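You operate a simulated robot arm through the tools that you are given. There is no shell and no other tool. Be economical: measure what you need, move in short steps, check, and stop when the job is done.

The job below is to be done with a simulated two-armed robot. You get a single attempt, and the scene is never put back.

JOB
Roll the fluff off the black jumper and zip it into the red zip bag.
Fine: use the lint roller and lay it back where it lay; one hand holds the bag steady while the other puts the jumper in; shut the flap and zip up.
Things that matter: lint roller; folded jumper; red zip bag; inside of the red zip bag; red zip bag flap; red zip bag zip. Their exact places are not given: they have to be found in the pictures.

The check looks at the end state, three seconds after you hand in, the way a careful person would. Anything else that was tipped, shoved, dropped, spilled or broken makes it a failure.

ROBOT AND FRAMES
Two 6-joint arms with two-finger parallel grippers on one trunk, on a base that drives. Base frame: it is fixed to the floor where the robot stands at the start and does not move with it; the origin is under the middle of the robot, x ahead of it, y to its left, z up. Readings come in cm, degrees, newtons and seconds.
The left shoulder is at the start at [6, 18.7, 114.7], the right one opposite. With the tool pointing down near the work surface each hand reaches from about 18 to 62 cm from the robot's upright axis, wherever it stands, measured 20 degrees to its own side. Places, roughly: inside of the red zip bag [30, -40, 80]; red zip bag flap [40, -50, 100]; red zip bag zip [10, -50, 90]. Payload 1.57 kg a hand.
The TCP of each hand is the grasp point between the finger pads, 3 cm short of the fingertips. In the tool frame z runs along the fingers and y along their closing line. The gripper opens to 11 cm. The fingers are 2.4 cm wide and 1.2 cm thick; the gripper's body (4.8 by 11.2 cm) begins 7.8 cm behind the TCP.
Orientation is told as [roll, pitch, yaw] about the base's x, y, z axes, in that order, counted from this pose: with the fingers straight down and closing along the base's y, the tool's x points along the base's -x, its y along +y and its z along -z.

CONTROLS
- The arms move only by the tool servo_tool. It takes "left_plan", "right_plan" or both (then of equal length, played together; a hand with none holds still); each is a list of rows, each a list of 7 numbers: the turn, a rotation vector about the tool's x, y, z in degrees, then the shift along the tool's x, y, z in cm, then the finger opening in cm, from 0 to 11. In form: [[ax, ay, az, dx, dy, dz, claw], ...]. A call has 1 to 20 rows; each row is the pose to reach, as a shift and turn from the pose commanded when the call began, along the tool's axes at that moment. Each row takes 0.2 s and may step no farther than 5 cm and 8.6 degrees from the row before; otherwise, or with a gripper value out of range, the whole call is refused. Where a pose cannot be reached the arm comes as near as it can. A force on the tool above 40 N (or 10 N above the force at the start of the call, whichever is more), or a blocked arm, ends the call early, and 0.2 s more pass. Each finger travels about 15.3 cm/s and halts on what it meets, pressing with about 35 N; the grip force reading is that of the motor and also rises with nothing between the fingers. The clock runs only during rows and for 0.2 s after the last one: add rows that repeat a pose to give the fingers time. It gives the time, the measured TCP pose, the force on the tool (base axes), the opening and the grip force at its end, in the units of the frame above (readings bear some noise), and new pictures: "pictures" is both (left out), scene, wrist or none (wrist: the cameras of the hands that moved).
- Cameras (640 x 400 px; columns grow to the right, rows downward): "scene" is now at [0.6, -3.93, 168.61]; the picture's right is [-0.52, -0.85, -0.00], its down [-0.66, 0.41, -0.63] and it looks along [0.54, -0.33, -0.78] (base axes); focal length 264 px, centre (320, 200). "left" rides on the left gripper at [7, -1.6, -14.1] in its tool frame; the picture's right is [0.23, 0.97, 0.00], its down [-0.85, 0.20, -0.48] and it looks along [-0.47, 0.11, 0.88] (tool axes); focal length 222 px, centre (320, 200). "right" rides on the right gripper at [7, 1.6, -14.1] in its tool frame; the picture's right is [-0.23, 0.97, 0.00], its down [-0.86, -0.20, -0.48] and it looks along [-0.47, -0.11, 0.88] (tool axes); focal length 222 px, centre (320, 200).
- lift_body(by): slides the trunk up (or, below 0, down) by that many cm; the arms and the scene camera ride with it, the base frame stays. It gives what a move gives, with no picture.
- steer(legs): drives the robot by 1 to 6 legs, each [ahead, left, turn to the left] in cm, cm and degrees, along the robot's own axes; the way and the turn of a leg run together, so that a leg with both is an arc; at most 150 cm and 180 degrees a leg. The arms and the cameras ride along, it lands a little off, and it stops where it bumps. It gives what a move gives, and a new picture of the scene camera.
- aim_head(pan, tilt): turns the head with the scene camera to pan (to the left, within 86 degrees either way) and tilt (down, from -29 to 69), counted from straight ahead of the robot. It gives what a move gives, and a new picture of the scene camera.
- point_at(camera, pixels): for up to 12 pixels [column, row] of the newest picture of that camera ("zoom" is the newest enlarged one), the place [x, y, z] in the base frame of the surface seen there, good to about 0.3 cm. No time passes.
- zoom(camera, box): a new picture of the part [left, top, right, bottom] of that camera's present view, enlarged. No time passes.
- hand_in(): hands the job in; it is judged then, once.

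Keep the steps short. Do not move on a guess: measure, check each grasp and each placing, and mend mistakes. In all there are 80 turns and 170 pictures (those below and enlarged ones count). Leave the grippers open and the arms clear of the work at the hand-in unless told otherwise, and finish with a single line.

The tools are called after ">>>" as name(argument=value, ...) on one line, values as JSON. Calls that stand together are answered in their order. servo_tool: Moves the arms, as the interface text tells. Its arguments: {"type":"object","properties":{"left_plan":{"type":"array","items":{"type":"array","items":{"type":"number"}}},"right_plan":{"type":"array","items":{"type":"array","items":{"type":"number"}}},"pictures":{"type":"string","enum":["both","scene","wrist","none"]}},"required":[]} The other tools are called the same way: lift_body (by) slides the trunk up or down; steer (legs) drives the base; aim_head (pan, tilt) turns the head that bears the scene camera; point_at (camera, pixels) gives the place of the surface under pixels of a picture; zoom (camera, box) takes an enlarged picture of a part of a camera's view; hand_in () hands the job in.

At the start:

```text
t: 0.0
left_tcp_pos: [40.63, -1.53, 131.24]
left_ee_rot: [0.1, 0.0, 0.0]
left_wrist_force: [-0.2, -0.1, 0.7]
left_width: 10.98
left_grip_force: 0.0
right_tcp_pos: [29.04, -36.71, 124.64]
right_ee_rot: [0.0, 0.0, -0.1]
right_wrist_force: [-0.1, 0.4, 0.2]
right_width: 11.02
right_grip_force: 0.0
trunk travel left (down, up): [-77.5, 21.5]
robot x, y, heading: [0.06, -0.14, -0.3]
head pan, tilt: [-31.6, 50.9]
```

scene: 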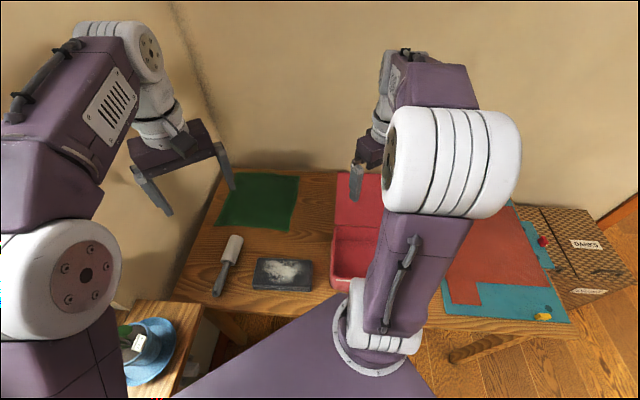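
right: 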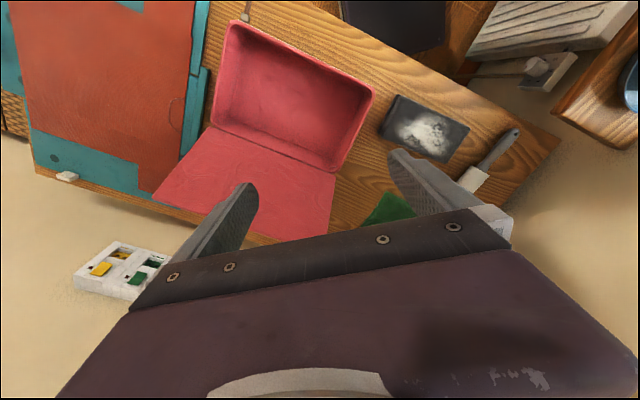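
left: 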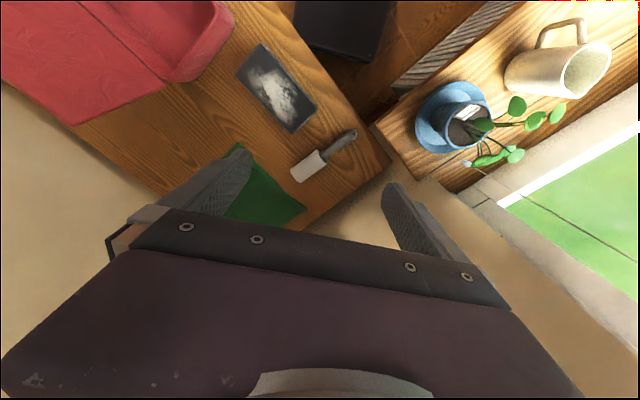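

I see the roller near (232,252), the jumper near (283,274), and the red bag near (355,255) with its flap lying open behind it. First I measure these and zoom in on the bag and jumper.

>>> point_at(camera="scene", pixels=[[237, 238], [228, 262], [224, 275], [216, 292], [258, 260], [312, 263], [310, 289], [253, 287], [285, 272], [258, 200], [240, 300], [320, 310]])

>>> point_at(camera="right", pixels=[[230, 22], [373, 90], [340, 172], [212, 127], [300, 80], [250, 180], [155, 200], [325, 240], [247, 10], [275, 150], [290, 110], [395, 97]])

>>> zoom(camera="right", box=[150, 0, 550, 250])

>>> zoom(camera="scene", box=[180, 160, 420, 310])

```text
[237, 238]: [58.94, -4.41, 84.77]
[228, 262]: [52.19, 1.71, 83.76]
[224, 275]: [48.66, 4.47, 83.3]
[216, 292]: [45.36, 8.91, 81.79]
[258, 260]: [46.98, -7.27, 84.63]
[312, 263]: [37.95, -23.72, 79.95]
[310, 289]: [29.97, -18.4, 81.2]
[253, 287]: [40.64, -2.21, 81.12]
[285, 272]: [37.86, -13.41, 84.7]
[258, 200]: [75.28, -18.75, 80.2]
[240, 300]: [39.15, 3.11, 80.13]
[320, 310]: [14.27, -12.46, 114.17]
```

```text
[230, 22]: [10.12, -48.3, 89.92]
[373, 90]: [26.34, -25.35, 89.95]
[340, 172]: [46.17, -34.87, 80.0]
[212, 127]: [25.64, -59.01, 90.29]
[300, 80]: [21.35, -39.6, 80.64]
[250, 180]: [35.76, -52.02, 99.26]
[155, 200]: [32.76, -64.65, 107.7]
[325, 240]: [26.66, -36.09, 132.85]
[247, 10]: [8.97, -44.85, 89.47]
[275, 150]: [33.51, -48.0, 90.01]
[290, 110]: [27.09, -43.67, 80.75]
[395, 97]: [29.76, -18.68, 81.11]
```

```text
1.60 times, centred on (350, 125) of right
```

zoom: 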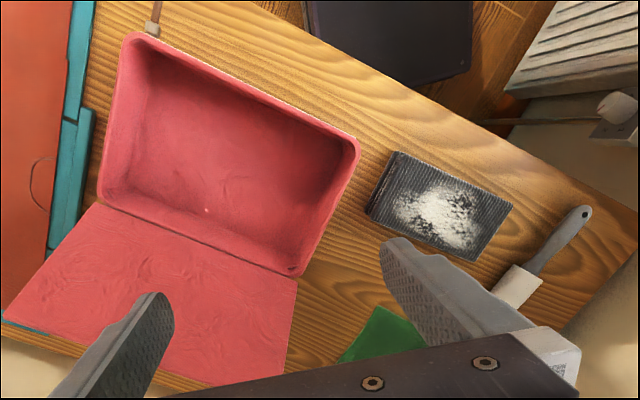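

```text
2.67 times, centred on (300, 235) of scene
```

zoom: 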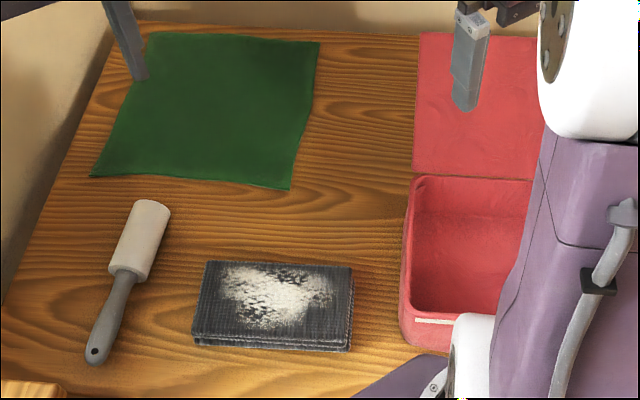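

The table is turned about -35° from the robot. I'll turn to face it squarely and shift a little to the right, so that the left hand gets the roller and jumper and the right hand gets the bag.

>>> steer(legs=[[0, 0, -34.9], [0, -8, 0]])

>>> aim_head(pan=0, tilt=55)

```text
t: 2.8
left_tcp_pos: [27.57, -30.96, 131.21]
left_ee_rot: [-0.2, 0.0, -36.2]
left_wrist_force: [1.6, 0.6, -0.4]
left_width: 11.0
left_grip_force: 0.1
right_tcp_pos: [-2.62, -52.77, 124.83]
right_ee_rot: [-0.1, 0.0, -36.1]
right_wrist_force: [0.0, 0.1, 0.3]
right_width: 11.02
right_grip_force: 0.0
trunk travel left (down, up): [-77.5, 21.5]
robot x, y, heading: [-4.47, -6.48, -36.0]
head pan, tilt: [-31.6, 50.9]
```

scene: 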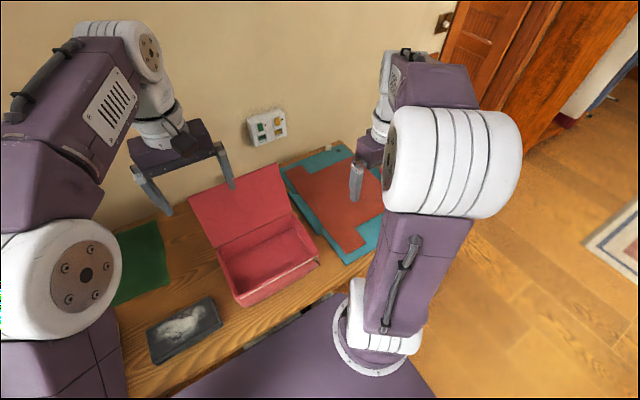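

```text
t: 3.7
left_tcp_pos: [27.47, -31.4, 131.24]
left_ee_rot: [0.1, 0.1, -36.2]
left_wrist_force: [-0.3, 0.1, 0.1]
left_width: 10.99
left_grip_force: 0.1
right_tcp_pos: [-2.91, -53.11, 124.72]
right_ee_rot: [0.1, -0.1, -36.2]
right_wrist_force: [-0.6, -0.3, -0.1]
right_width: 11.02
right_grip_force: 0.2
trunk travel left (down, up): [-77.5, 21.5]
robot x, y, heading: [-5.15, -6.29, -36.1]
head pan, tilt: [0.0, 55.0]
```

scene: 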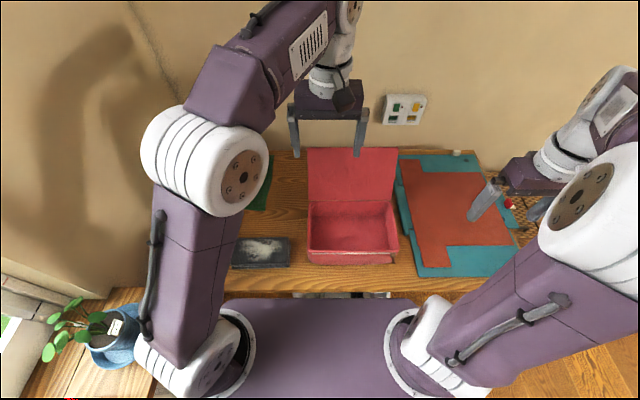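

The robot now faces the table. I move the left hand over to the roller and jumper for a close look.

>>> servo_tool(left_plan=[[0, 0, 0, 1, 4.5, 0, 11], [0, 0, 0, 2, 9, 0, 11], [0, 0, 0, 3, 13.5, 0, 11], [0, 0, 0, 4, 18, 0, 11], [0, 0, 0, 5, 22.5, 1, 11], [0, 0, 0, 6, 27, 3, 11], [0, 0, 0, 6, 31, 5, 11], [0, 0, 0, 6, 31, 5, 11]], pictures="both")

```text
refused: row 6 steps farther than a row can; nothing moved
```

>>> servo_tool(left_plan=[[0, 0, 0, 1, 4.5, 0, 11], [0, 0, 0, 2, 9, 0, 11], [0, 0, 0, 3, 13.5, 0, 11], [0, 0, 0, 4, 18, 0, 11], [0, 0, 0, 5, 22.5, 1, 11], [0, 0, 0, 6, 26.5, 3, 11], [0, 0, 0, 6, 31, 5, 11], [0, 0, 0, 6, 31, 5, 11]], pictures="both")

```text
t: 5.5
left_tcp_pos: [40.87, -2.64, 126.0]
left_ee_rot: [0.0, 0.0, -36.3]
left_wrist_force: [0.5, 0.0, -0.9]
left_width: 10.98
left_grip_force: 0.0
right_tcp_pos: [-2.93, -53.1, 124.73]
right_ee_rot: [0.0, 0.0, -36.2]
right_wrist_force: [-0.5, 0.6, 0.9]
right_width: 11.0
right_grip_force: 0.0
trunk travel left (down, up): [-77.5, 21.5]
robot x, y, heading: [-4.66, -6.22, -36.2]
head pan, tilt: [0.0, 55.0]
```

scene: 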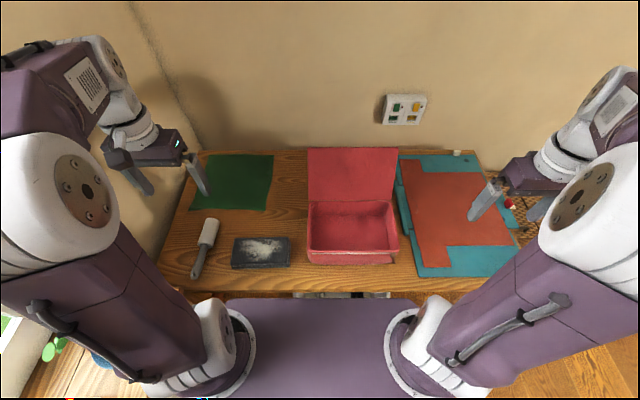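
left: 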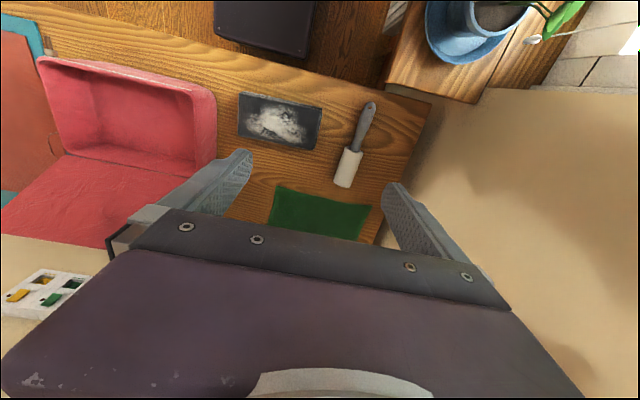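

Now both cameras have a clear view. I zoom in on the left camera for the roller and jumper, and on the scene camera for the bag.

>>> zoom(camera="scene", box=[280, 140, 440, 300])

>>> zoom(camera="left", box=[220, 70, 420, 210])

```text
2.50 times, centred on (360, 220) of scene
```

zoom: 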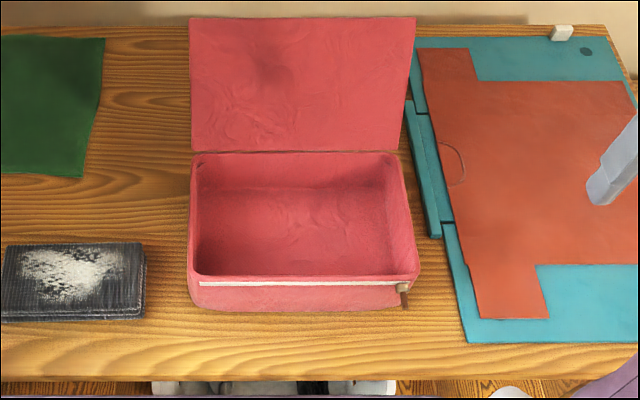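

```text
2.86 times, centred on (320, 140) of left
```

zoom: 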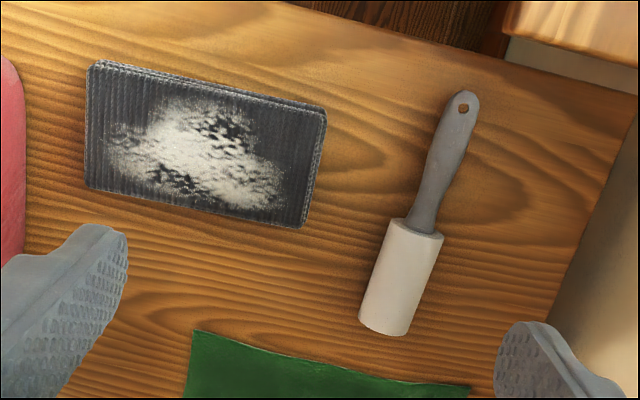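

>>> point_at(camera="zoom", pixels=[[92, 68], [322, 110], [302, 225], [88, 186], [195, 155], [464, 105], [420, 215], [445, 160], [420, 232], [384, 326], [403, 278], [326, 150]])

>>> point_at(camera="scene", pixels=[[381, 256], [380, 262], [332, 253], [398, 250], [308, 252], [397, 203], [309, 203], [392, 149], [309, 149], [352, 235], [352, 254], [352, 222]])

>>> zoom(camera="scene", box=[360, 235, 410, 270])

```text
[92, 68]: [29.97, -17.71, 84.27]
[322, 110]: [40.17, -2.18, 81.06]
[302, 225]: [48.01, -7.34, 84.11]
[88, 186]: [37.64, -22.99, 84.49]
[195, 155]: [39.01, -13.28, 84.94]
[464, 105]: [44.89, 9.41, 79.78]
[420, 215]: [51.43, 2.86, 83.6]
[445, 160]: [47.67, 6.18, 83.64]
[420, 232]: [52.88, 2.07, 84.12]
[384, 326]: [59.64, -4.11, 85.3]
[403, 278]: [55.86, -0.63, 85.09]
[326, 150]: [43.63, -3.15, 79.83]
```

```text
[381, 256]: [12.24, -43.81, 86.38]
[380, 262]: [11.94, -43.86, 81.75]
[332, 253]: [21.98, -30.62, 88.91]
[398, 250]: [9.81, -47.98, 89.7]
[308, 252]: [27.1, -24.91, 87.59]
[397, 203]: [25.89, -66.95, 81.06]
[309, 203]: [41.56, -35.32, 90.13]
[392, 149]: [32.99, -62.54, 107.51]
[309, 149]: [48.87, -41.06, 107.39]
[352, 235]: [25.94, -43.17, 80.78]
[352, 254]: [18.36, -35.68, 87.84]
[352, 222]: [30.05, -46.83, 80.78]
```

```text
11.43 times, centred on (385, 252) of scene
```

zoom: 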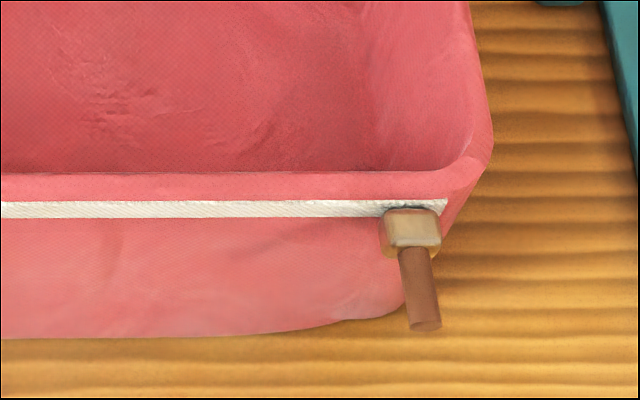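

>>> point_at(camera="zoom", pixels=[[410, 228], [410, 212], [420, 270], [425, 310], [425, 325], [440, 205], [380, 210], [200, 208], [200, 185], [470, 190], [300, 178], [385, 245]])

```text
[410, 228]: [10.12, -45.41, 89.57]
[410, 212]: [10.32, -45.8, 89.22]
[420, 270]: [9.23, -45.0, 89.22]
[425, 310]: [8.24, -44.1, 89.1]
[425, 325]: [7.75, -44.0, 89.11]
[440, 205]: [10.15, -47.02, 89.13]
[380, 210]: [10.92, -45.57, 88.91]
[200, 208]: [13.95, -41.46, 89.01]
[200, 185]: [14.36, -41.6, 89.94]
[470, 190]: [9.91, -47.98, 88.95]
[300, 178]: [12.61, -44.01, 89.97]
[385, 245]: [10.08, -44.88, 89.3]
```

The zip pull sits at the bag's right front corner, about [9, -45, 89.3], and sticks out toward me. The jumper is about 18.7 × 9.4 × 4.5 cm, with its top at z≈84.5. The roller's handle middle is about [48, 6, 82.6]. I hover the left hand above the handle with its yaw lined up.

>>> servo_tool(left_plan=[[0, 0, 1, -0.1, 1.4, 3.9, 8], [0, 0, 2, -0.2, 2.8, 7.8, 8], [0, 0, 3, -0.4, 4.2, 11.6, 8], [0, 0, 4, -0.5, 5.6, 15.5, 8], [0, 0, 5, -0.6, 7, 19.4, 8], [0, 0, 6, -0.7, 8.4, 23.3, 8], [0, 0, 6.3, -0.9, 9.8, 27.1, 8], [0, 0, 6.3, -1, 11.2, 31, 8], [0, 0, 6.3, -1, 11.2, 31, 8]], pictures="both")

```text
t: 7.5
left_tcp_pos: [48.09, 5.37, 94.99]
left_ee_rot: [-0.1, 0.0, -42.5]
left_wrist_force: [-0.9, 0.3, -0.1]
left_width: 7.99
left_grip_force: 0.0
right_tcp_pos: [-3.04, -53.19, 124.62]
right_ee_rot: [0.0, 0.0, -36.1]
right_wrist_force: [0.9, -0.2, 1.2]
right_width: 11.0
right_grip_force: 0.0
trunk travel left (down, up): [-77.5, 21.5]
robot x, y, heading: [-4.42, -6.41, -36.0]
head pan, tilt: [0.0, 55.0]
```

scene: 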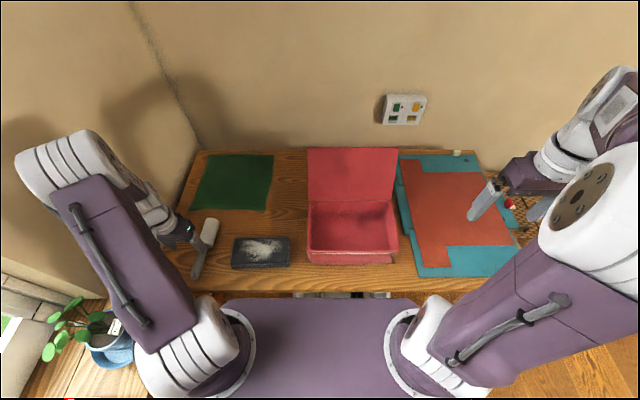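
left: 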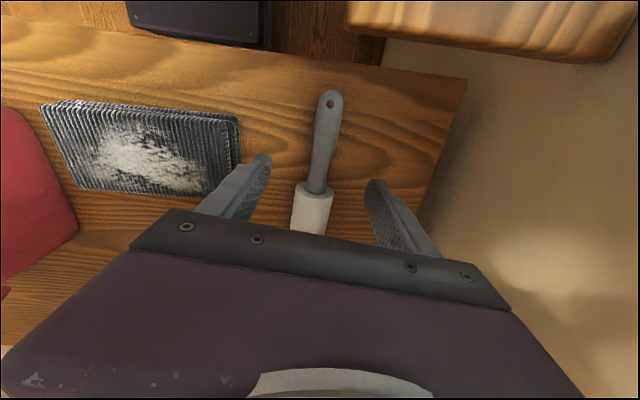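

I check the handle axis again from this close view.

>>> point_at(camera="left", pixels=[[326, 120], [322, 150], [317, 182], [312, 205], [310, 225], [332, 97], [333, 150], [309, 150]])

```text
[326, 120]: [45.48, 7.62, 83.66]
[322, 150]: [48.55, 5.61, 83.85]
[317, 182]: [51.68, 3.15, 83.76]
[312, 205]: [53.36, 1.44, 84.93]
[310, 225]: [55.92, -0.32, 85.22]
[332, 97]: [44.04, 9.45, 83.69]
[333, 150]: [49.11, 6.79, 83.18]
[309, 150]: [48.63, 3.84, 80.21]
```

The handle runs at about -39° and lies 0.4 cm to my left. I correct for that, go down to z≈83.3 and close.

>>> servo_tool(left_plan=[[0, 0, -2, 0, 0.4, 3.5, 8], [0, 0, -3.5, 0, 0.4, 7, 8], [0, 0, -3.5, 0, 0.4, 10, 8], [0, 0, -3.5, 0, 0.4, 11.6, 8], [0, 0, -3.5, 0, 0.4, 11.6, 8], [0, 0, -3.5, 0, 0.4, 11.6, 4], [0, 0, -3.5, 0, 0.4, 11.6, 1], [0, 0, -3.5, 0, 0.4, 11.6, 1], [0, 0, -3.5, 0, 0.4, 11.6, 1]], pictures="wrist")

```text
t: 9.5
left_tcp_pos: [48.3, 5.8, 83.55]
left_ee_rot: [0.0, 0.0, -39.0]
left_wrist_force: [0.6, 0.3, 0.9]
left_width: 3.01
left_grip_force: 35.3
right_tcp_pos: [-2.82, -53.07, 124.75]
right_ee_rot: [0.0, -0.1, -36.2]
right_wrist_force: [0.9, 0.4, 0.7]
right_width: 11.02
right_grip_force: 0.0
trunk travel left (down, up): [-77.5, 21.5]
robot x, y, heading: [-4.81, -5.82, -35.9]
head pan, tilt: [0.0, 55.0]
```

left: 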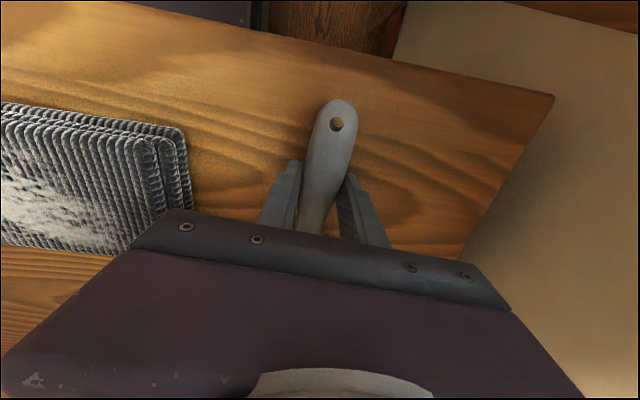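

Firm grip at 3.0 cm and 35 N. Grasp pose to remember: [48.3, 5.8, 83.5], yaw -39. I lift 10 cm and move over the jumper's left end.

>>> servo_tool(left_plan=[[0, 0, 0, 0, 0, -2.5, 1], [0, 0, 0, 0, 0, -5, 1], [0, 0, 0, 0, 0, -9, 1], [0, 0, -1.5, 1.5, -3, -10, 1], [0, 0, -3, 3, -6, -10, 1], [0, 0, -4.5, 4.5, -9, -10, 1], [0, 0, -5.6, 6.3, -12.17, -10, 1], [0, 0, -5.6, 6.3, -12.17, -10, 1]], pictures="both")

```text
t: 11.3
left_tcp_pos: [36.01, 0.44, 93.71]
left_ee_rot: [0.0, 0.1, -33.3]
left_wrist_force: [-0.6, 0.6, -1.1]
left_width: 3.02
left_grip_force: 34.6
right_tcp_pos: [-2.81, -53.01, 124.68]
right_ee_rot: [0.0, 0.0, -36.2]
right_wrist_force: [-0.1, -0.9, 0.2]
right_width: 10.99
right_grip_force: 0.2
trunk travel left (down, up): [-77.5, 21.5]
robot x, y, heading: [-4.65, -6.38, -36.1]
head pan, tilt: [0.0, 55.0]
```

scene: 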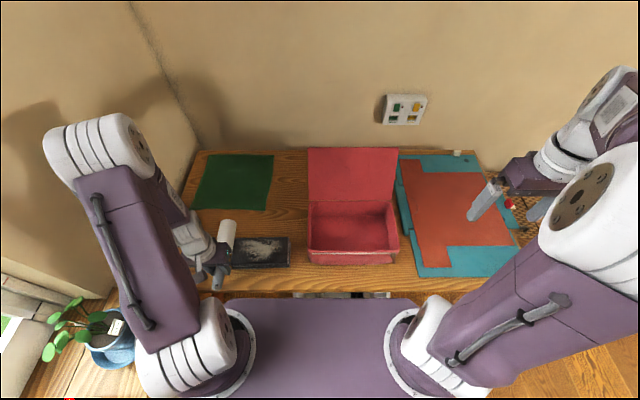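
left: 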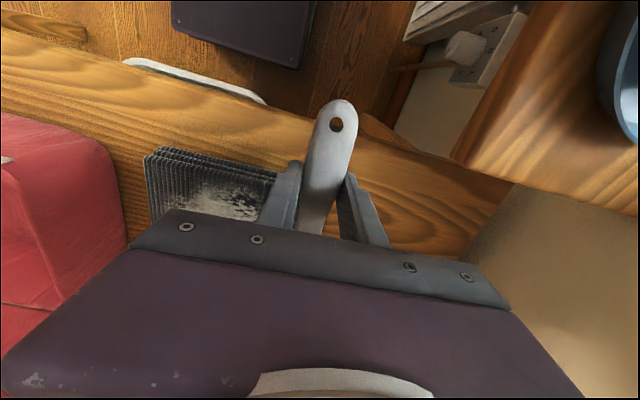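

The roller is held. I measure where its head is now compared with the jumper.

>>> zoom(camera="scene", box=[190, 200, 310, 290])

>>> point_at(camera="scene", pixels=[[228, 222], [228, 233], [227, 245], [260, 250], [289, 240]])

```text
4.44 times, centred on (250, 245) of scene
```

zoom: 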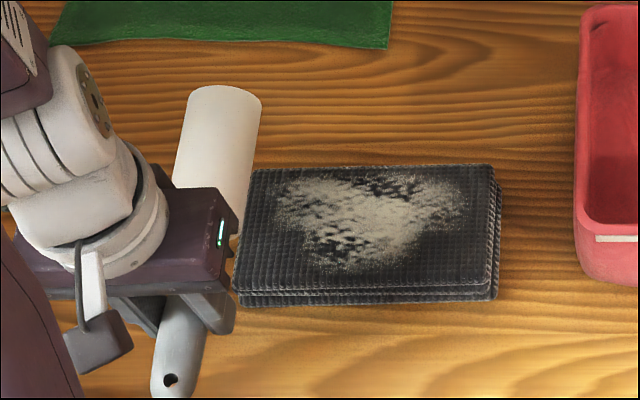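

```text
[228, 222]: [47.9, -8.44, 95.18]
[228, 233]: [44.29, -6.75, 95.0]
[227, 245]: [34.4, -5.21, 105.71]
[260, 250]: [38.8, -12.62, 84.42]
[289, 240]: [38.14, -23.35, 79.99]
```

The head bottom is at z≈90 and the jumper top at 84.6. I lower until it touches lightly and read the force.

>>> servo_tool(left_plan=[[0, 0, 0, 0, -1, 0, 1], [0, 0, 0, 0, -2, 3, 1], [0, 0, 0, 0, -2, 5, 1], [0, 0, 0, 0, -2, 5.5, 1], [0, 0, 0, 0, -2, 5.7, 1]], pictures="none")

```text
t: 12.5
left_tcp_pos: [34.65, -1.3, 87.9]
left_ee_rot: [0.0, -0.1, -33.4]
left_wrist_force: [-1.1, -1.1, 2.1]
left_width: 3.0
left_grip_force: 35.0
right_tcp_pos: [-2.87, -53.03, 124.7]
right_ee_rot: [0.0, -0.1, -36.2]
right_wrist_force: [0.5, 0.6, 0.5]
right_width: 10.99
right_grip_force: 0.0
trunk travel left (down, up): [-77.5, 21.5]
robot x, y, heading: [-4.65, -6.24, -36.2]
head pan, tilt: [0.0, 55.0]
```

A slight contact of about 2 N. I press 0.4 cm more and roll along the jumper and back.

>>> servo_tool(left_plan=[[0, 0, 0, 0, 0, 0.3, 1], [0, 0, 0, 0, -1.5, 0.4, 1], [0, 0, 0, 0, -3, 0.4, 1], [0, 0, 0, 0, -4.5, 0.4, 1], [0, 0, 0, 0, -6, 0.4, 1], [0, 0, 0, 0, -7.5, 0.4, 1], [0, 0, 0, 0, -9, 0.4, 1], [0, 0, 0, 0, -10.5, 0.4, 1], [0, 0, 0, 0, -12, 0.4, 1], [0, 0, 0, 0, -13.5, 0.4, 1], [0, 0, 0, 0, -15, 0.4, 1], [0, 0, 0, 0, -15, 0.4, 1]], pictures="scene")

>>> zoom(camera="scene", box=[190, 200, 310, 290])

```text
t: 15.1
left_tcp_pos: [26.34, -13.92, 87.54]
left_ee_rot: [0.1, 0.0, -33.3]
left_wrist_force: [-0.2, -0.6, -1.1]
left_width: 2.9
left_grip_force: 35.5
right_tcp_pos: [-2.78, -53.15, 124.61]
right_ee_rot: [0.0, 0.0, -36.2]
right_wrist_force: [-0.3, 0.6, 0.1]
right_width: 10.99
right_grip_force: 0.1
trunk travel left (down, up): [-77.5, 21.5]
robot x, y, heading: [-4.73, -6.18, -36.0]
head pan, tilt: [0.0, 55.0]
```

scene: 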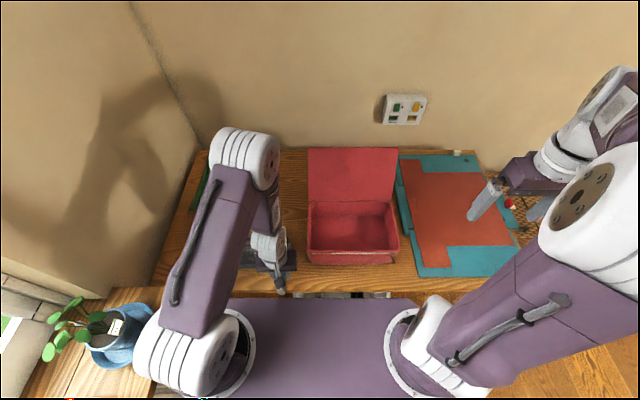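

```text
4.44 times, centred on (250, 245) of scene
```

zoom: 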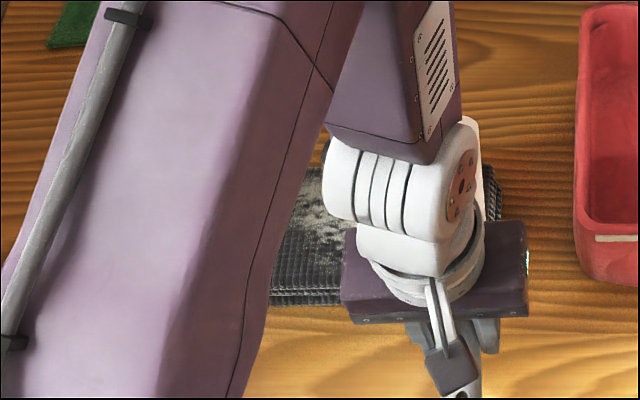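

Some fluff is still showing under the arm. I roll back, pressing 0.4 cm deeper.

>>> servo_tool(left_plan=[[0, 0, 0, 0, 0, 0.4, 1], [0, 0, 0, 0, 1.5, 0.4, 1], [0, 0, 0, 0, 3, 0.4, 1], [0, 0, 0, 0, 4.5, 0.4, 1], [0, 0, 0, 0, 6, 0.4, 1], [0, 0, 0, 0, 7.5, 0.4, 1], [0, 0, 0, 0, 9, 0.4, 1], [0, 0, 0, 0, 10.5, 0.4, 1], [0, 0, 0, 0, 12, 0.4, 1], [0, 0, 0, 0, 13.5, 0.4, 1], [0, 0, 0, 0, 15, 0.4, 1], [0, 0, 0, 0, 16, 0.4, 1]], pictures="none")

>>> zoom(camera="scene", box=[190, 200, 310, 290])

```text
t: 17.7
left_tcp_pos: [35.25, -0.49, 87.1]
left_ee_rot: [0.1, 0.1, -33.4]
left_wrist_force: [0.4, -0.2, -1.5]
left_width: 2.88
left_grip_force: 34.8
right_tcp_pos: [-2.72, -53.12, 124.7]
right_ee_rot: [0.0, 0.0, -36.3]
right_wrist_force: [0.6, 0.0, -0.5]
right_width: 10.97
right_grip_force: 0.1
trunk travel left (down, up): [-77.5, 21.5]
robot x, y, heading: [-4.91, -6.44, -36.3]
head pan, tilt: [0.0, 55.0]
```

```text
4.44 times, centred on (250, 245) of scene
```

zoom: 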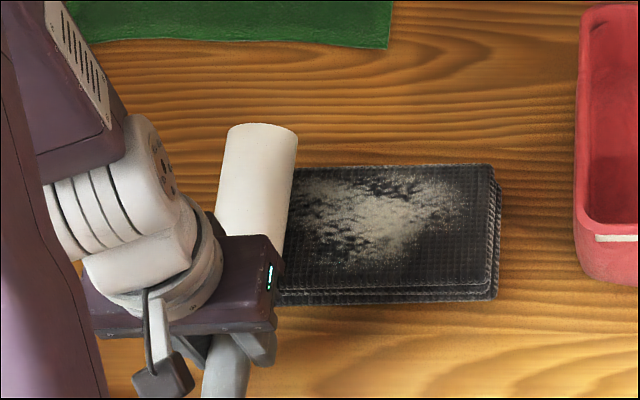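

Little fluff came off. I check the height of the roller head against the jumper top.

>>> point_at(camera="zoom", pixels=[[262, 135], [258, 160], [254, 190], [251, 220], [340, 190], [400, 230], [290, 140], [285, 225], [490, 175], [310, 285]])

>>> zoom(camera="left", box=[100, 60, 420, 260])

```text
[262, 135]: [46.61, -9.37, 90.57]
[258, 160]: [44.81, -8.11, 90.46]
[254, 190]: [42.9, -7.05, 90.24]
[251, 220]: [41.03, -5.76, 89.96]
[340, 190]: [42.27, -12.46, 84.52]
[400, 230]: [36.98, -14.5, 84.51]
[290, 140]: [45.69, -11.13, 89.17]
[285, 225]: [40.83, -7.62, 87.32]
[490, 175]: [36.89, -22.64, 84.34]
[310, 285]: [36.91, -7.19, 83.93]
```

```text
2.00 times, centred on (260, 160) of left
```

zoom: 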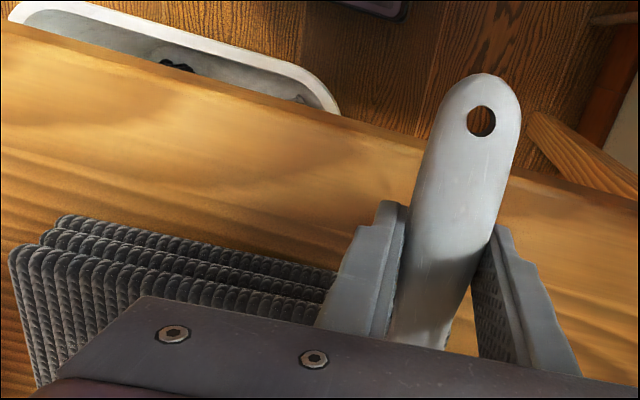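

The head is pitched up about 5° in the grip, so only its near end touched. I tilt the tool 6.5° so the head lies flat, then roll again.

>>> servo_tool(left_plan=[[0, 3.5, 0, 0, 0, -0.3, 1], [0, 6.5, 0, 0, 0, 0, 1], [0, 6.5, 0, 0, -1.2, 0.2, 1], [0, 6.5, 0, 0, -2.4, 0.2, 1], [0, 6.5, 0, 0, -3.6, 0.2, 1], [0, 6.5, 0, 0, -4.8, 0.2, 1], [0, 6.5, 0, 0, -6, 0.2, 1], [0, 6.5, 0, 0, -7.2, 0.2, 1], [0, 6.5, 0, 0, -8.4, 0.2, 1], [0, 6.5, 0, 0, -9.6, 0.2, 1], [0, 6.5, 0, 0, -10.8, 0.2, 1], [0, 6.5, 0, 0, -12, 0.2, 1], [0, 6.5, 0, 0, -13.2, 0.2, 1], [0, 6.5, 0, 0, -14.4, 0.2, 1], [0, 6.5, 0, 0, -15.6, 0.2, 1], [0, 6.5, 0, 0, -17, 0.2, 1]], pictures="none")

>>> servo_tool(left_plan=[[0, 0, 0, 0, 1.2, 0, 1], [0, 0, 0, 0, 2.4, 0, 1], [0, 0, 0, 0, 3.6, 0, 1], [0, 0, 0, 0, 4.8, 0, 1], [0, 0, 0, 0, 6, 0, 1], [0, 0, 0, 0, 7.2, 0, 1], [0, 0, 0, 0, 8.4, 0, 1], [0, 0, 0, 0, 9.6, 0, 1], [0, 0, 0, 0, 10.8, 0, 1], [0, 0, 0, 0, 12, 0, 1], [0, 0, 0, 0, 13.2, 0, 1], [0, 0, 0, 0, 14.4, 0, 1], [0, 0, 0, 0, 15.6, 0, 1], [0, 0, 0, 0, 17, 0, 1]], pictures="none")

>>> zoom(camera="scene", box=[190, 200, 310, 290])

```text
t: 21.1
left_tcp_pos: [26.05, -14.57, 86.82]
left_ee_rot: [-0.1, 6.3, -33.4]
left_wrist_force: [1.1, 2.3, 5.1]
left_width: 2.83
left_grip_force: 35.2
left hand out of reach, approached as far as the arm can: row 2, 3
right_tcp_pos: [-2.85, -53.01, 124.75]
right_ee_rot: [0.0, 0.0, -36.2]
right_wrist_force: [-0.7, 0.0, -0.4]
right_width: 10.98
right_grip_force: 0.0
trunk travel left (down, up): [-77.5, 21.5]
robot x, y, heading: [-4.55, -6.44, -36.4]
head pan, tilt: [0.0, 55.0]
```

```text
t: 24.1
left_tcp_pos: [35.48, -0.46, 86.79]
left_ee_rot: [0.0, 6.4, -33.3]
left_wrist_force: [1.1, -0.5, 1.3]
left_width: 2.85
left_grip_force: 34.6
right_tcp_pos: [-2.85, -53.02, 124.69]
right_ee_rot: [0.1, 0.1, -36.1]
right_wrist_force: [0.6, 0.0, -0.9]
right_width: 11.0
right_grip_force: 0.1
trunk travel left (down, up): [-77.5, 21.5]
robot x, y, heading: [-4.87, -6.0, -35.9]
head pan, tilt: [0.0, 55.0]
```

```text
4.44 times, centred on (250, 245) of scene
```

zoom: 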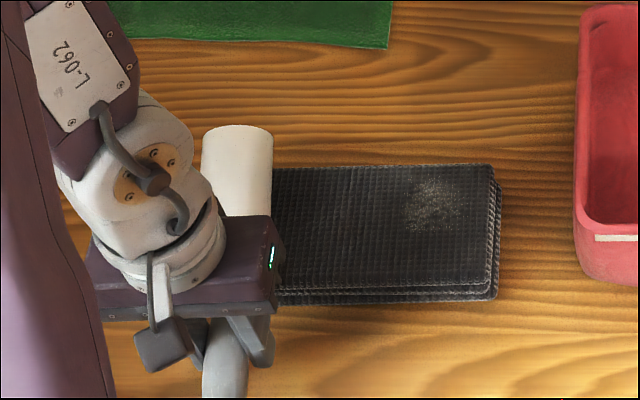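

Nearly clean. A faint patch remains at zoom (435,205), so I make another pass, slightly deeper, over the right half.

>>> servo_tool(left_plan=[[0, 0, 0, 0, -1.5, 0, 1], [0, 0, 0, 0, -3, 0, 1], [0, 0, 0, 0, -4.5, 0.1, 1], [0, 0, 0, 0, -6, 0.2, 1], [0, 0, 0, 0, -7.2, 0.3, 1], [0, 0, 0, 0, -8.4, 0.3, 1], [0, 0, 0, 0, -9.6, 0.3, 1], [0, 0, 0, 0, -10.8, 0.3, 1], [0, 0, 0, 0, -12, 0.3, 1], [0, 0, 0, 0, -13.2, 0.3, 1], [0, 0, 0, 0, -14.4, 0.3, 1], [0, 0, 0, 0, -15.6, 0.3, 1], [0, 0, 0, 0, -17, 0.3, 1]], pictures="none")

>>> servo_tool(left_plan=[[0, 0, 0, 0, 1.2, 0, 1], [0, 0, 0, 0, 2.4, 0, 1], [0, 0, 0, 0, 3.6, 0, 1], [0, 0, 0, 0, 4.8, 0, 1], [0, 0, 0, 0, 6, 0, 1], [0, 0, 0, 0, 7.2, 0, 1], [0, 0, 0, 0, 8.4, 0, 1], [0, 0, 0, 0, 9.6, 0, 1], [0, 0, 0, 0, 10.8, 0, 1], [0, 0, 0, 0, 12, 0, 1], [0, 0, 0, 0, 13.2, 0, 1], [0, 0, 0, 0, 14.4, 0, 1], [0, 0, 0, 0, 15.6, 0, 1], [0, 0, 0, 0, 17, 0, 1], [0, 0, 0, 0, 17, -4, 1], [0, 0, 0, 0, 20, -7, 1], [0, 0, 0, 0, 20, -7, 1]], pictures="wrist")

>>> zoom(camera="scene", box=[190, 200, 310, 290])

```text
t: 26.9
left_tcp_pos: [25.76, -14.61, 86.5]
left_ee_rot: [0.0, 6.5, -33.4]
left_wrist_force: [4.9, 5.5, 12.7]
left_width: 2.89
left_grip_force: 35.1
left hand out of reach, approached as far as the arm can: row 3
right_tcp_pos: [-2.91, -53.09, 124.73]
right_ee_rot: [-0.1, -0.1, -36.2]
right_wrist_force: [-0.8, -0.2, 0.1]
right_width: 11.0
right_grip_force: 0.0
trunk travel left (down, up): [-77.5, 21.5]
robot x, y, heading: [-4.37, -6.45, -36.3]
head pan, tilt: [0.0, 55.0]
```

```text
t: 30.5
left_tcp_pos: [34.9, 0.27, 92.0]
left_ee_rot: [0.4, 6.3, -33.4]
left_wrist_force: [0.5, 0.3, -1.3]
left_width: 2.83
left_grip_force: 34.8
left hand out of reach, approached as far as the arm can: row 16, 17
right_tcp_pos: [-2.76, -53.06, 124.7]
right_ee_rot: [-0.1, -0.1, -36.2]
right_wrist_force: [-0.4, -0.3, -0.7]
right_width: 10.97
right_grip_force: 0.1
trunk travel left (down, up): [-77.5, 21.5]
robot x, y, heading: [-4.6, -6.11, -36.2]
head pan, tilt: [0.0, 55.0]
```

left: 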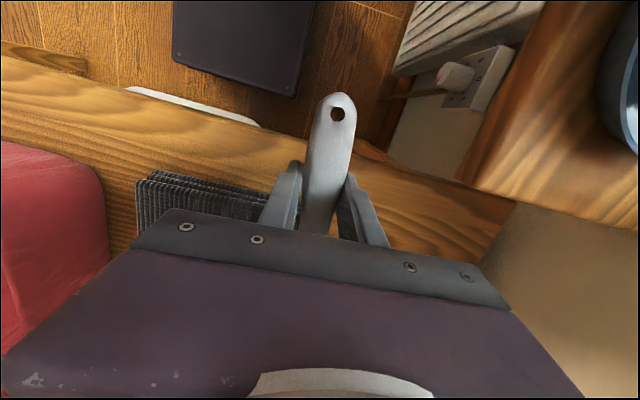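

```text
4.44 times, centred on (250, 245) of scene
```

zoom: 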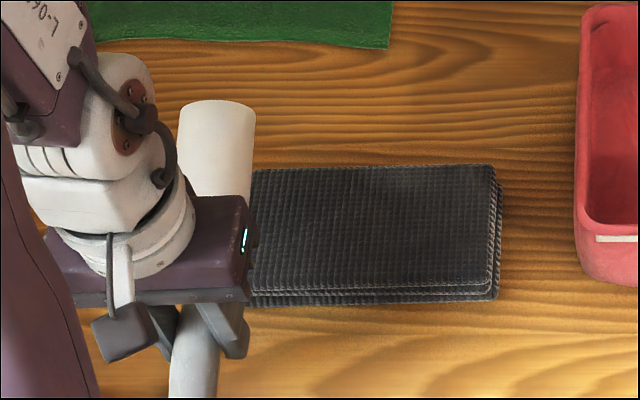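

The jumper is clean. Next I return the roller: level the tool, lift, and hover over its old place.

>>> servo_tool(left_plan=[[0, -2, 0, 0, 0, -2, 1], [0, -4, 1, -1, 1.5, -4, 1], [0, -6.4, 2, -2.5, 4, -4, 1], [0, -6.4, 3.5, -4.5, 7, -4, 1], [0, -6.4, 5, -6, 9.5, -4, 1], [0, -6.4, 5.6, -7.7, 12, -4, 1], [0, -6.4, 5.6, -7.7, 12, -4, 1]], pictures="both")

>>> zoom(camera="scene", box=[160, 190, 310, 290])

```text
t: 32.1
left_tcp_pos: [37.33, -0.68, 93.87]
left_ee_rot: [1.4, 0.4, -35.7]
left_wrist_force: [0.2, 0.9, -0.5]
left_width: 2.84
left_grip_force: 35.3
left hand out of reach, approached as far as the arm can: row 1, 2, 3, 4, 5, 6, 7
right_tcp_pos: [-2.79, -53.21, 124.73]
right_ee_rot: [0.0, -0.1, -36.2]
right_wrist_force: [0.1, 0.3, -0.5]
right_width: 11.01
right_grip_force: 0.1
trunk travel left (down, up): [-77.5, 21.5]
robot x, y, heading: [-4.61, -6.19, -36.2]
head pan, tilt: [0.0, 55.0]
```

scene: 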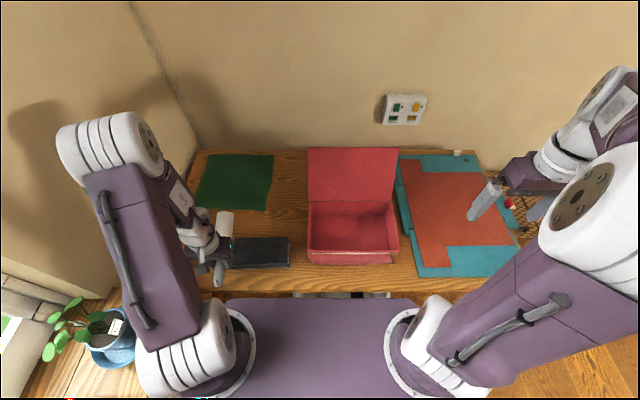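
left: 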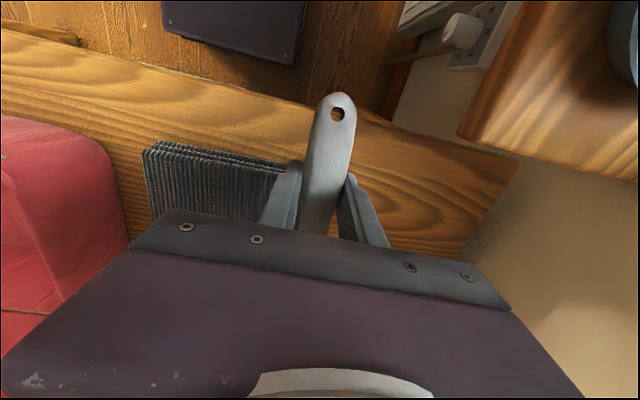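

```text
4.00 times, centred on (235, 240) of scene
```

zoom: 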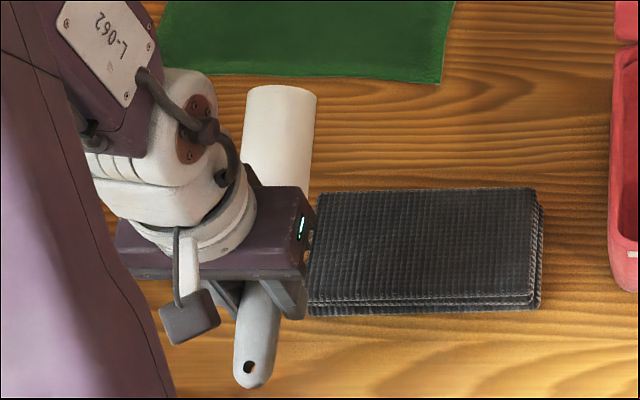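

The left wrist got into an awkward branch after the tilt. I back up and rise toward the middle, where the arm was free, and level the tool there.

>>> servo_tool(left_plan=[[0, 0, 0, 0.3, -2.5, -2, 1], [0, 0, 0, 0.6, -5, -4.5, 1], [0, 0, 0, 1, -7, -7.5, 1], [0, 0, 0, 1.4, -9.5, -10, 1], [0, 0, 0, 1.8, -11.5, -13, 1], [0, 0, 0, 1.8, -13.4, -15, 1], [0, 0, 0, 1.8, -13.4, -15, 1]], pictures="scene")

```text
t: 33.7
left_tcp_pos: [26.66, -10.92, 103.75]
left_ee_rot: [4.3, -2.0, -35.7]
left_wrist_force: [-0.9, -0.8, -1.0]
left_width: 2.83
left_grip_force: 34.4
left hand out of reach, approached as far as the arm can: row 2, 3, 4, 5, 6, 7
right_tcp_pos: [-3.19, -53.33, 124.66]
right_ee_rot: [0.1, -0.1, -36.2]
right_wrist_force: [-0.9, -0.2, -0.8]
right_width: 11.01
right_grip_force: 0.0
trunk travel left (down, up): [-77.5, 21.5]
robot x, y, heading: [-5.11, -6.27, -36.2]
head pan, tilt: [0.0, 55.0]
```

scene: 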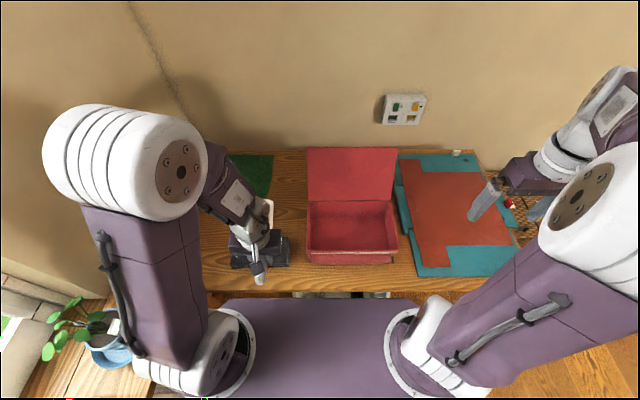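

I test whether a turn in yaw frees the wrist, since one wrist joint is probably at its limit.

>>> servo_tool(left_plan=[[0, 0, -8, 0, 0, -1, 1], [0, 0, -16, 0, 0, -2, 1], [0, 0, -24, 0, 0, -3, 1], [0, 0, -32, 0, 0, -4, 1], [0, 0, -32, 0, 0, -4, 1]], pictures="scene")

```text
t: 34.9
left_tcp_pos: [26.68, -10.7, 106.1]
left_ee_rot: [2.7, -5.6, -3.7]
left_wrist_force: [-0.2, 0.3, -0.7]
left_width: 2.82
left_grip_force: 34.6
left hand out of reach, approached as far as the arm can: row 2, 3, 4, 5
right_tcp_pos: [-2.82, -53.04, 124.67]
right_ee_rot: [-0.1, -0.1, -36.2]
right_wrist_force: [0.6, -0.2, -0.3]
right_width: 11.0
right_grip_force: 0.0
trunk travel left (down, up): [-77.5, 21.5]
robot x, y, heading: [-4.8, -6.43, -36.3]
head pan, tilt: [0.0, 55.0]
```

scene: 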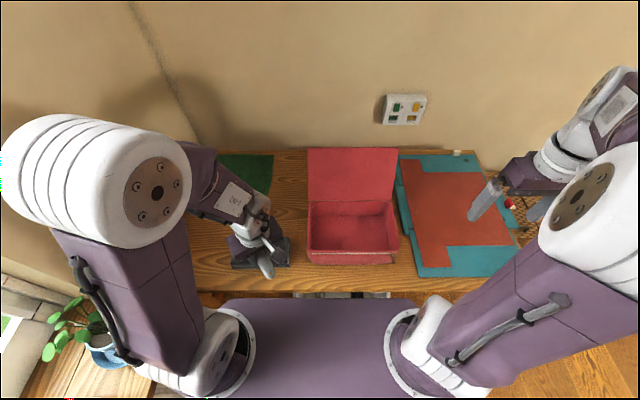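

Yaw is free, so it's the wrist bend that is at its limit (flipped side). I measure the forearm direction to plan an unflip.

>>> point_at(camera="scene", pixels=[[158, 193], [100, 175], [215, 190], [245, 205], [190, 165], [258, 228], [20, 190], [130, 330], [222, 330]])

>>> zoom(camera="scene", box=[120, 120, 310, 290])

```text
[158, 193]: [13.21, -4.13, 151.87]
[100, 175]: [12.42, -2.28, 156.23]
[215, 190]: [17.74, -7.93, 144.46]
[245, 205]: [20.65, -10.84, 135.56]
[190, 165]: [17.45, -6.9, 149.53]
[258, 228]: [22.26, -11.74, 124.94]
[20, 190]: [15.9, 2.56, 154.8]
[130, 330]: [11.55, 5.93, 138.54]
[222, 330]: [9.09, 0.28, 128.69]
```

```text
2.35 times, centred on (215, 205) of scene
```

zoom: 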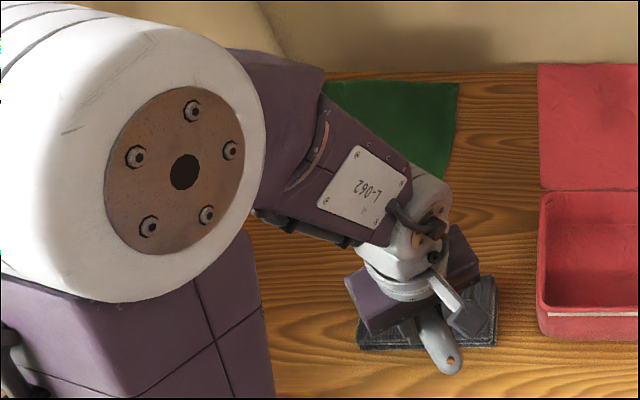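

Now a wrist unflip in free air: I tilt the tool past the forearm axis, then swing round it in a cone, keeping the wrist centre still.

>>> servo_tool(left_plan=[[4.0, -4.3, 0, -1.5, -1.4, -0.1, 1], [8.0, -8.6, 0, -3.0, -2.8, -0.5, 1], [12.0, -13.0, 0, -4.4, -4.2, -1.1, 1], [16.1, -17.3, 0, -5.8, -5.6, -1.9, 1], [20.1, -21.6, 0, -7.2, -6.8, -2.9, 1], [24.1, -24.4, 0, -8.0, -7.7, -3.5, 1], [26.9, -22.0, 0, -7.2, -8.7, -3.5, 1], [28.9, -19.3, 0, -6.3, -9.3, -3.4, 1], [29.9, -16.3, 0, -5.3, -9.6, -3.3, 1], [29.9, -13.2, 0, -4.3, -9.6, -3.0, 1], [28.8, -10.3, 0, -3.3, -9.3, -2.7, 1], [26.9, -7.9, 0, -2.5, -8.7, -2.3, 1], [24.2, -5.9, 0, -1.9, -7.9, -1.8, 1], [20.9, -4.6, 0, -1.5, -6.8, -1.3, 1], [17.3, -3.9, 0, -1.3, -5.7, -0.9, 1], [13.5, -3.3, 0, -1.1, -4.5, -0.6, 1], [9.5, -2.7, 0, -0.9, -3.1, -0.3, 1], [7.5, -1.9, 0, -0.6, -2.5, -0.2, 1], [7.5, -1.9, 0, -0.6, -2.5, -0.2, 1]], pictures="scene")

```text
t: 38.9
left_tcp_pos: [29.94, -13.22, 102.09]
left_ee_rot: [-7.7, -6.4, -3.6]
left_wrist_force: [-0.1, -0.2, -1.1]
left_width: 2.85
left_grip_force: 34.4
left hand out of reach, approached as far as the arm can: row 2, 3, 4, 5, 6, 7, 8, 9, 10, 11, 12, 13, 14, 15, 16, 17, 18, 19
right_tcp_pos: [-2.74, -53.08, 124.75]
right_ee_rot: [0.0, 0.0, -36.2]
right_wrist_force: [0.6, -0.4, 1.2]
right_width: 10.98
right_grip_force: 0.1
trunk travel left (down, up): [-77.5, 21.5]
robot x, y, heading: [-4.76, -5.89, -36.2]
head pan, tilt: [0.0, 55.0]
```

scene: 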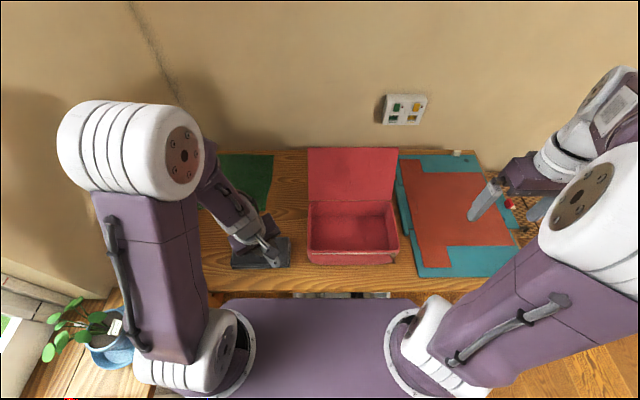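

I look at the wrist now, to see which side it is on.

>>> zoom(camera="scene", box=[150, 120, 310, 290])

```text
2.35 times, centred on (230, 205) of scene
```

zoom: 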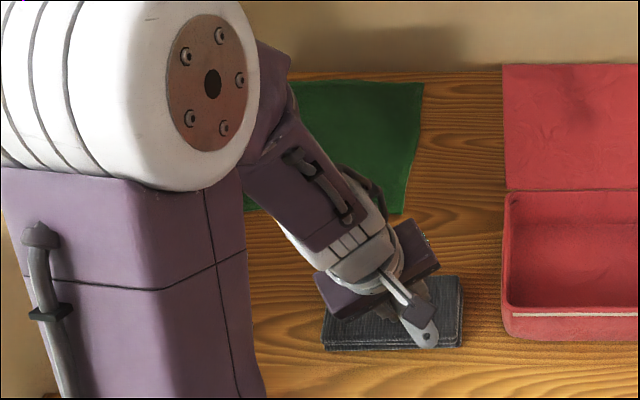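

The forearm roll has come about a quarter turn, so it is moving. I now go outward, level the tool, and see whether the limit clears.

>>> servo_tool(left_plan=[[-1, 1, 0, -1.5, 1.1, -0.3, 1], [-2, 2, 0, -3, 2.2, -0.6, 1], [-3, 3, 0, -4.5, 3.3, -0.9, 1], [-4, 4, 0, -6, 4.4, -1.2, 1], [-5, 5, 0, -7.5, 5.5, -1.5, 1], [-6, 6, 0, -9, 6.6, -2, 1], [-7.5, 6.4, 0, -10.5, 7.7, -2.5, 1], [-7.5, 6.4, 0, -11.5, 8.7, -3, 1], [-7.5, 6.4, 0, -11.5, 8.7, -3, 1]], pictures="none")

>>> zoom(camera="scene", box=[50, 100, 310, 290])

```text
t: 40.9
left_tcp_pos: [38.58, -2.16, 100.47]
left_ee_rot: [-4.3, -1.3, -4.2]
left_wrist_force: [0.0, -0.5, -0.5]
left_width: 2.83
left_grip_force: 35.5
left hand out of reach, approached as far as the arm can: row 1, 2, 3, 4, 5, 6, 7, 8, 9
right_tcp_pos: [-2.72, -52.97, 124.75]
right_ee_rot: [0.0, 0.0, -36.2]
right_wrist_force: [-0.5, -0.2, -0.1]
right_width: 11.0
right_grip_force: 0.1
trunk travel left (down, up): [-77.5, 21.5]
robot x, y, heading: [-4.56, -6.17, -36.4]
head pan, tilt: [0.0, 55.0]
```

```text
2.11 times, centred on (180, 195) of scene
```

zoom: 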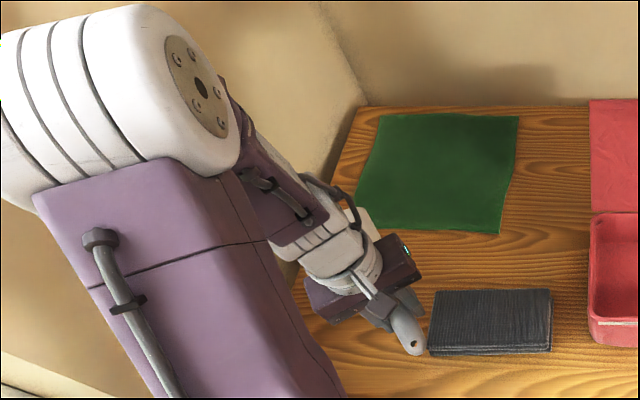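

>>> point_at(camera="zoom", pixels=[[200, 90], [255, 165], [290, 190], [312, 225], [335, 250], [345, 265], [150, 60], [270, 215], [285, 160], [365, 285]])

```text
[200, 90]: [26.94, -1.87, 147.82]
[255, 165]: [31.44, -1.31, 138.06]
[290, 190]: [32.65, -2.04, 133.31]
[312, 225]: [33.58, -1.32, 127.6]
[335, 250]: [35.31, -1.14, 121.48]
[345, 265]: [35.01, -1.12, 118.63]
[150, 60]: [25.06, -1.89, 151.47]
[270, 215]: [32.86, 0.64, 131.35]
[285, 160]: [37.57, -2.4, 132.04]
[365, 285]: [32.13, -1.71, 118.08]
```

I try crossing straight through the forearm axis here, where the elbow isn't folded: tilt the fingertips forward about 30° with the wrist centre fixed.

>>> servo_tool(left_plan=[[-0.8, -5, 0, -1.7, 0.3, -0.1, 1], [-1.6, -10, 0, -3.3, 0.6, -0.3, 1], [-2.4, -15, 0, -4.9, 0.9, -0.7, 1], [-3.2, -20, 0, -6.5, 1.2, -1.2, 1], [-4, -25, 0, -8, 1.4, -1.8, 1], [-5, -30, 0, -9.5, 1.6, -2.6, 1], [-5.8, -35, 0, -10.9, 1.8, -3.4, 1], [-5.8, -35, 0, -10.9, 1.8, -3.4, 1]], pictures="none")

>>> zoom(camera="scene", box=[50, 100, 310, 290])

```text
t: 42.7
left_tcp_pos: [49.37, -1.38, 103.76]
left_ee_rot: [1.7, -36.0, -3.4]
left_wrist_force: [0.1, -0.5, -1.7]
left_width: 2.85
left_grip_force: 35.3
left hand out of reach, approached as far as the arm can: row 4, 5
right_tcp_pos: [-2.94, -53.04, 124.75]
right_ee_rot: [-0.1, 0.0, -36.2]
right_wrist_force: [-0.5, -1.0, 0.8]
right_width: 11.0
right_grip_force: 0.0
trunk travel left (down, up): [-77.5, 21.5]
robot x, y, heading: [-4.68, -6.02, -36.3]
head pan, tilt: [0.0, 55.0]
```

```text
2.11 times, centred on (180, 195) of scene
```

zoom: 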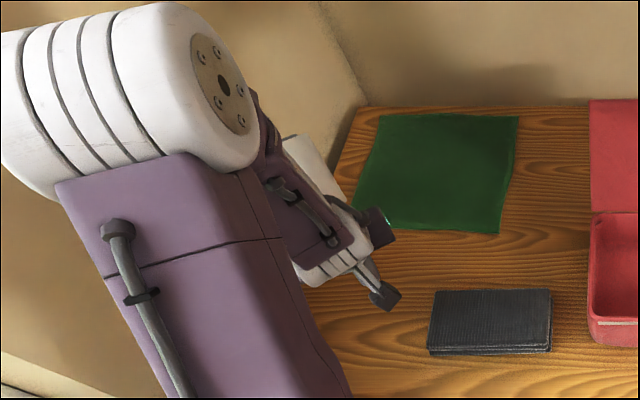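

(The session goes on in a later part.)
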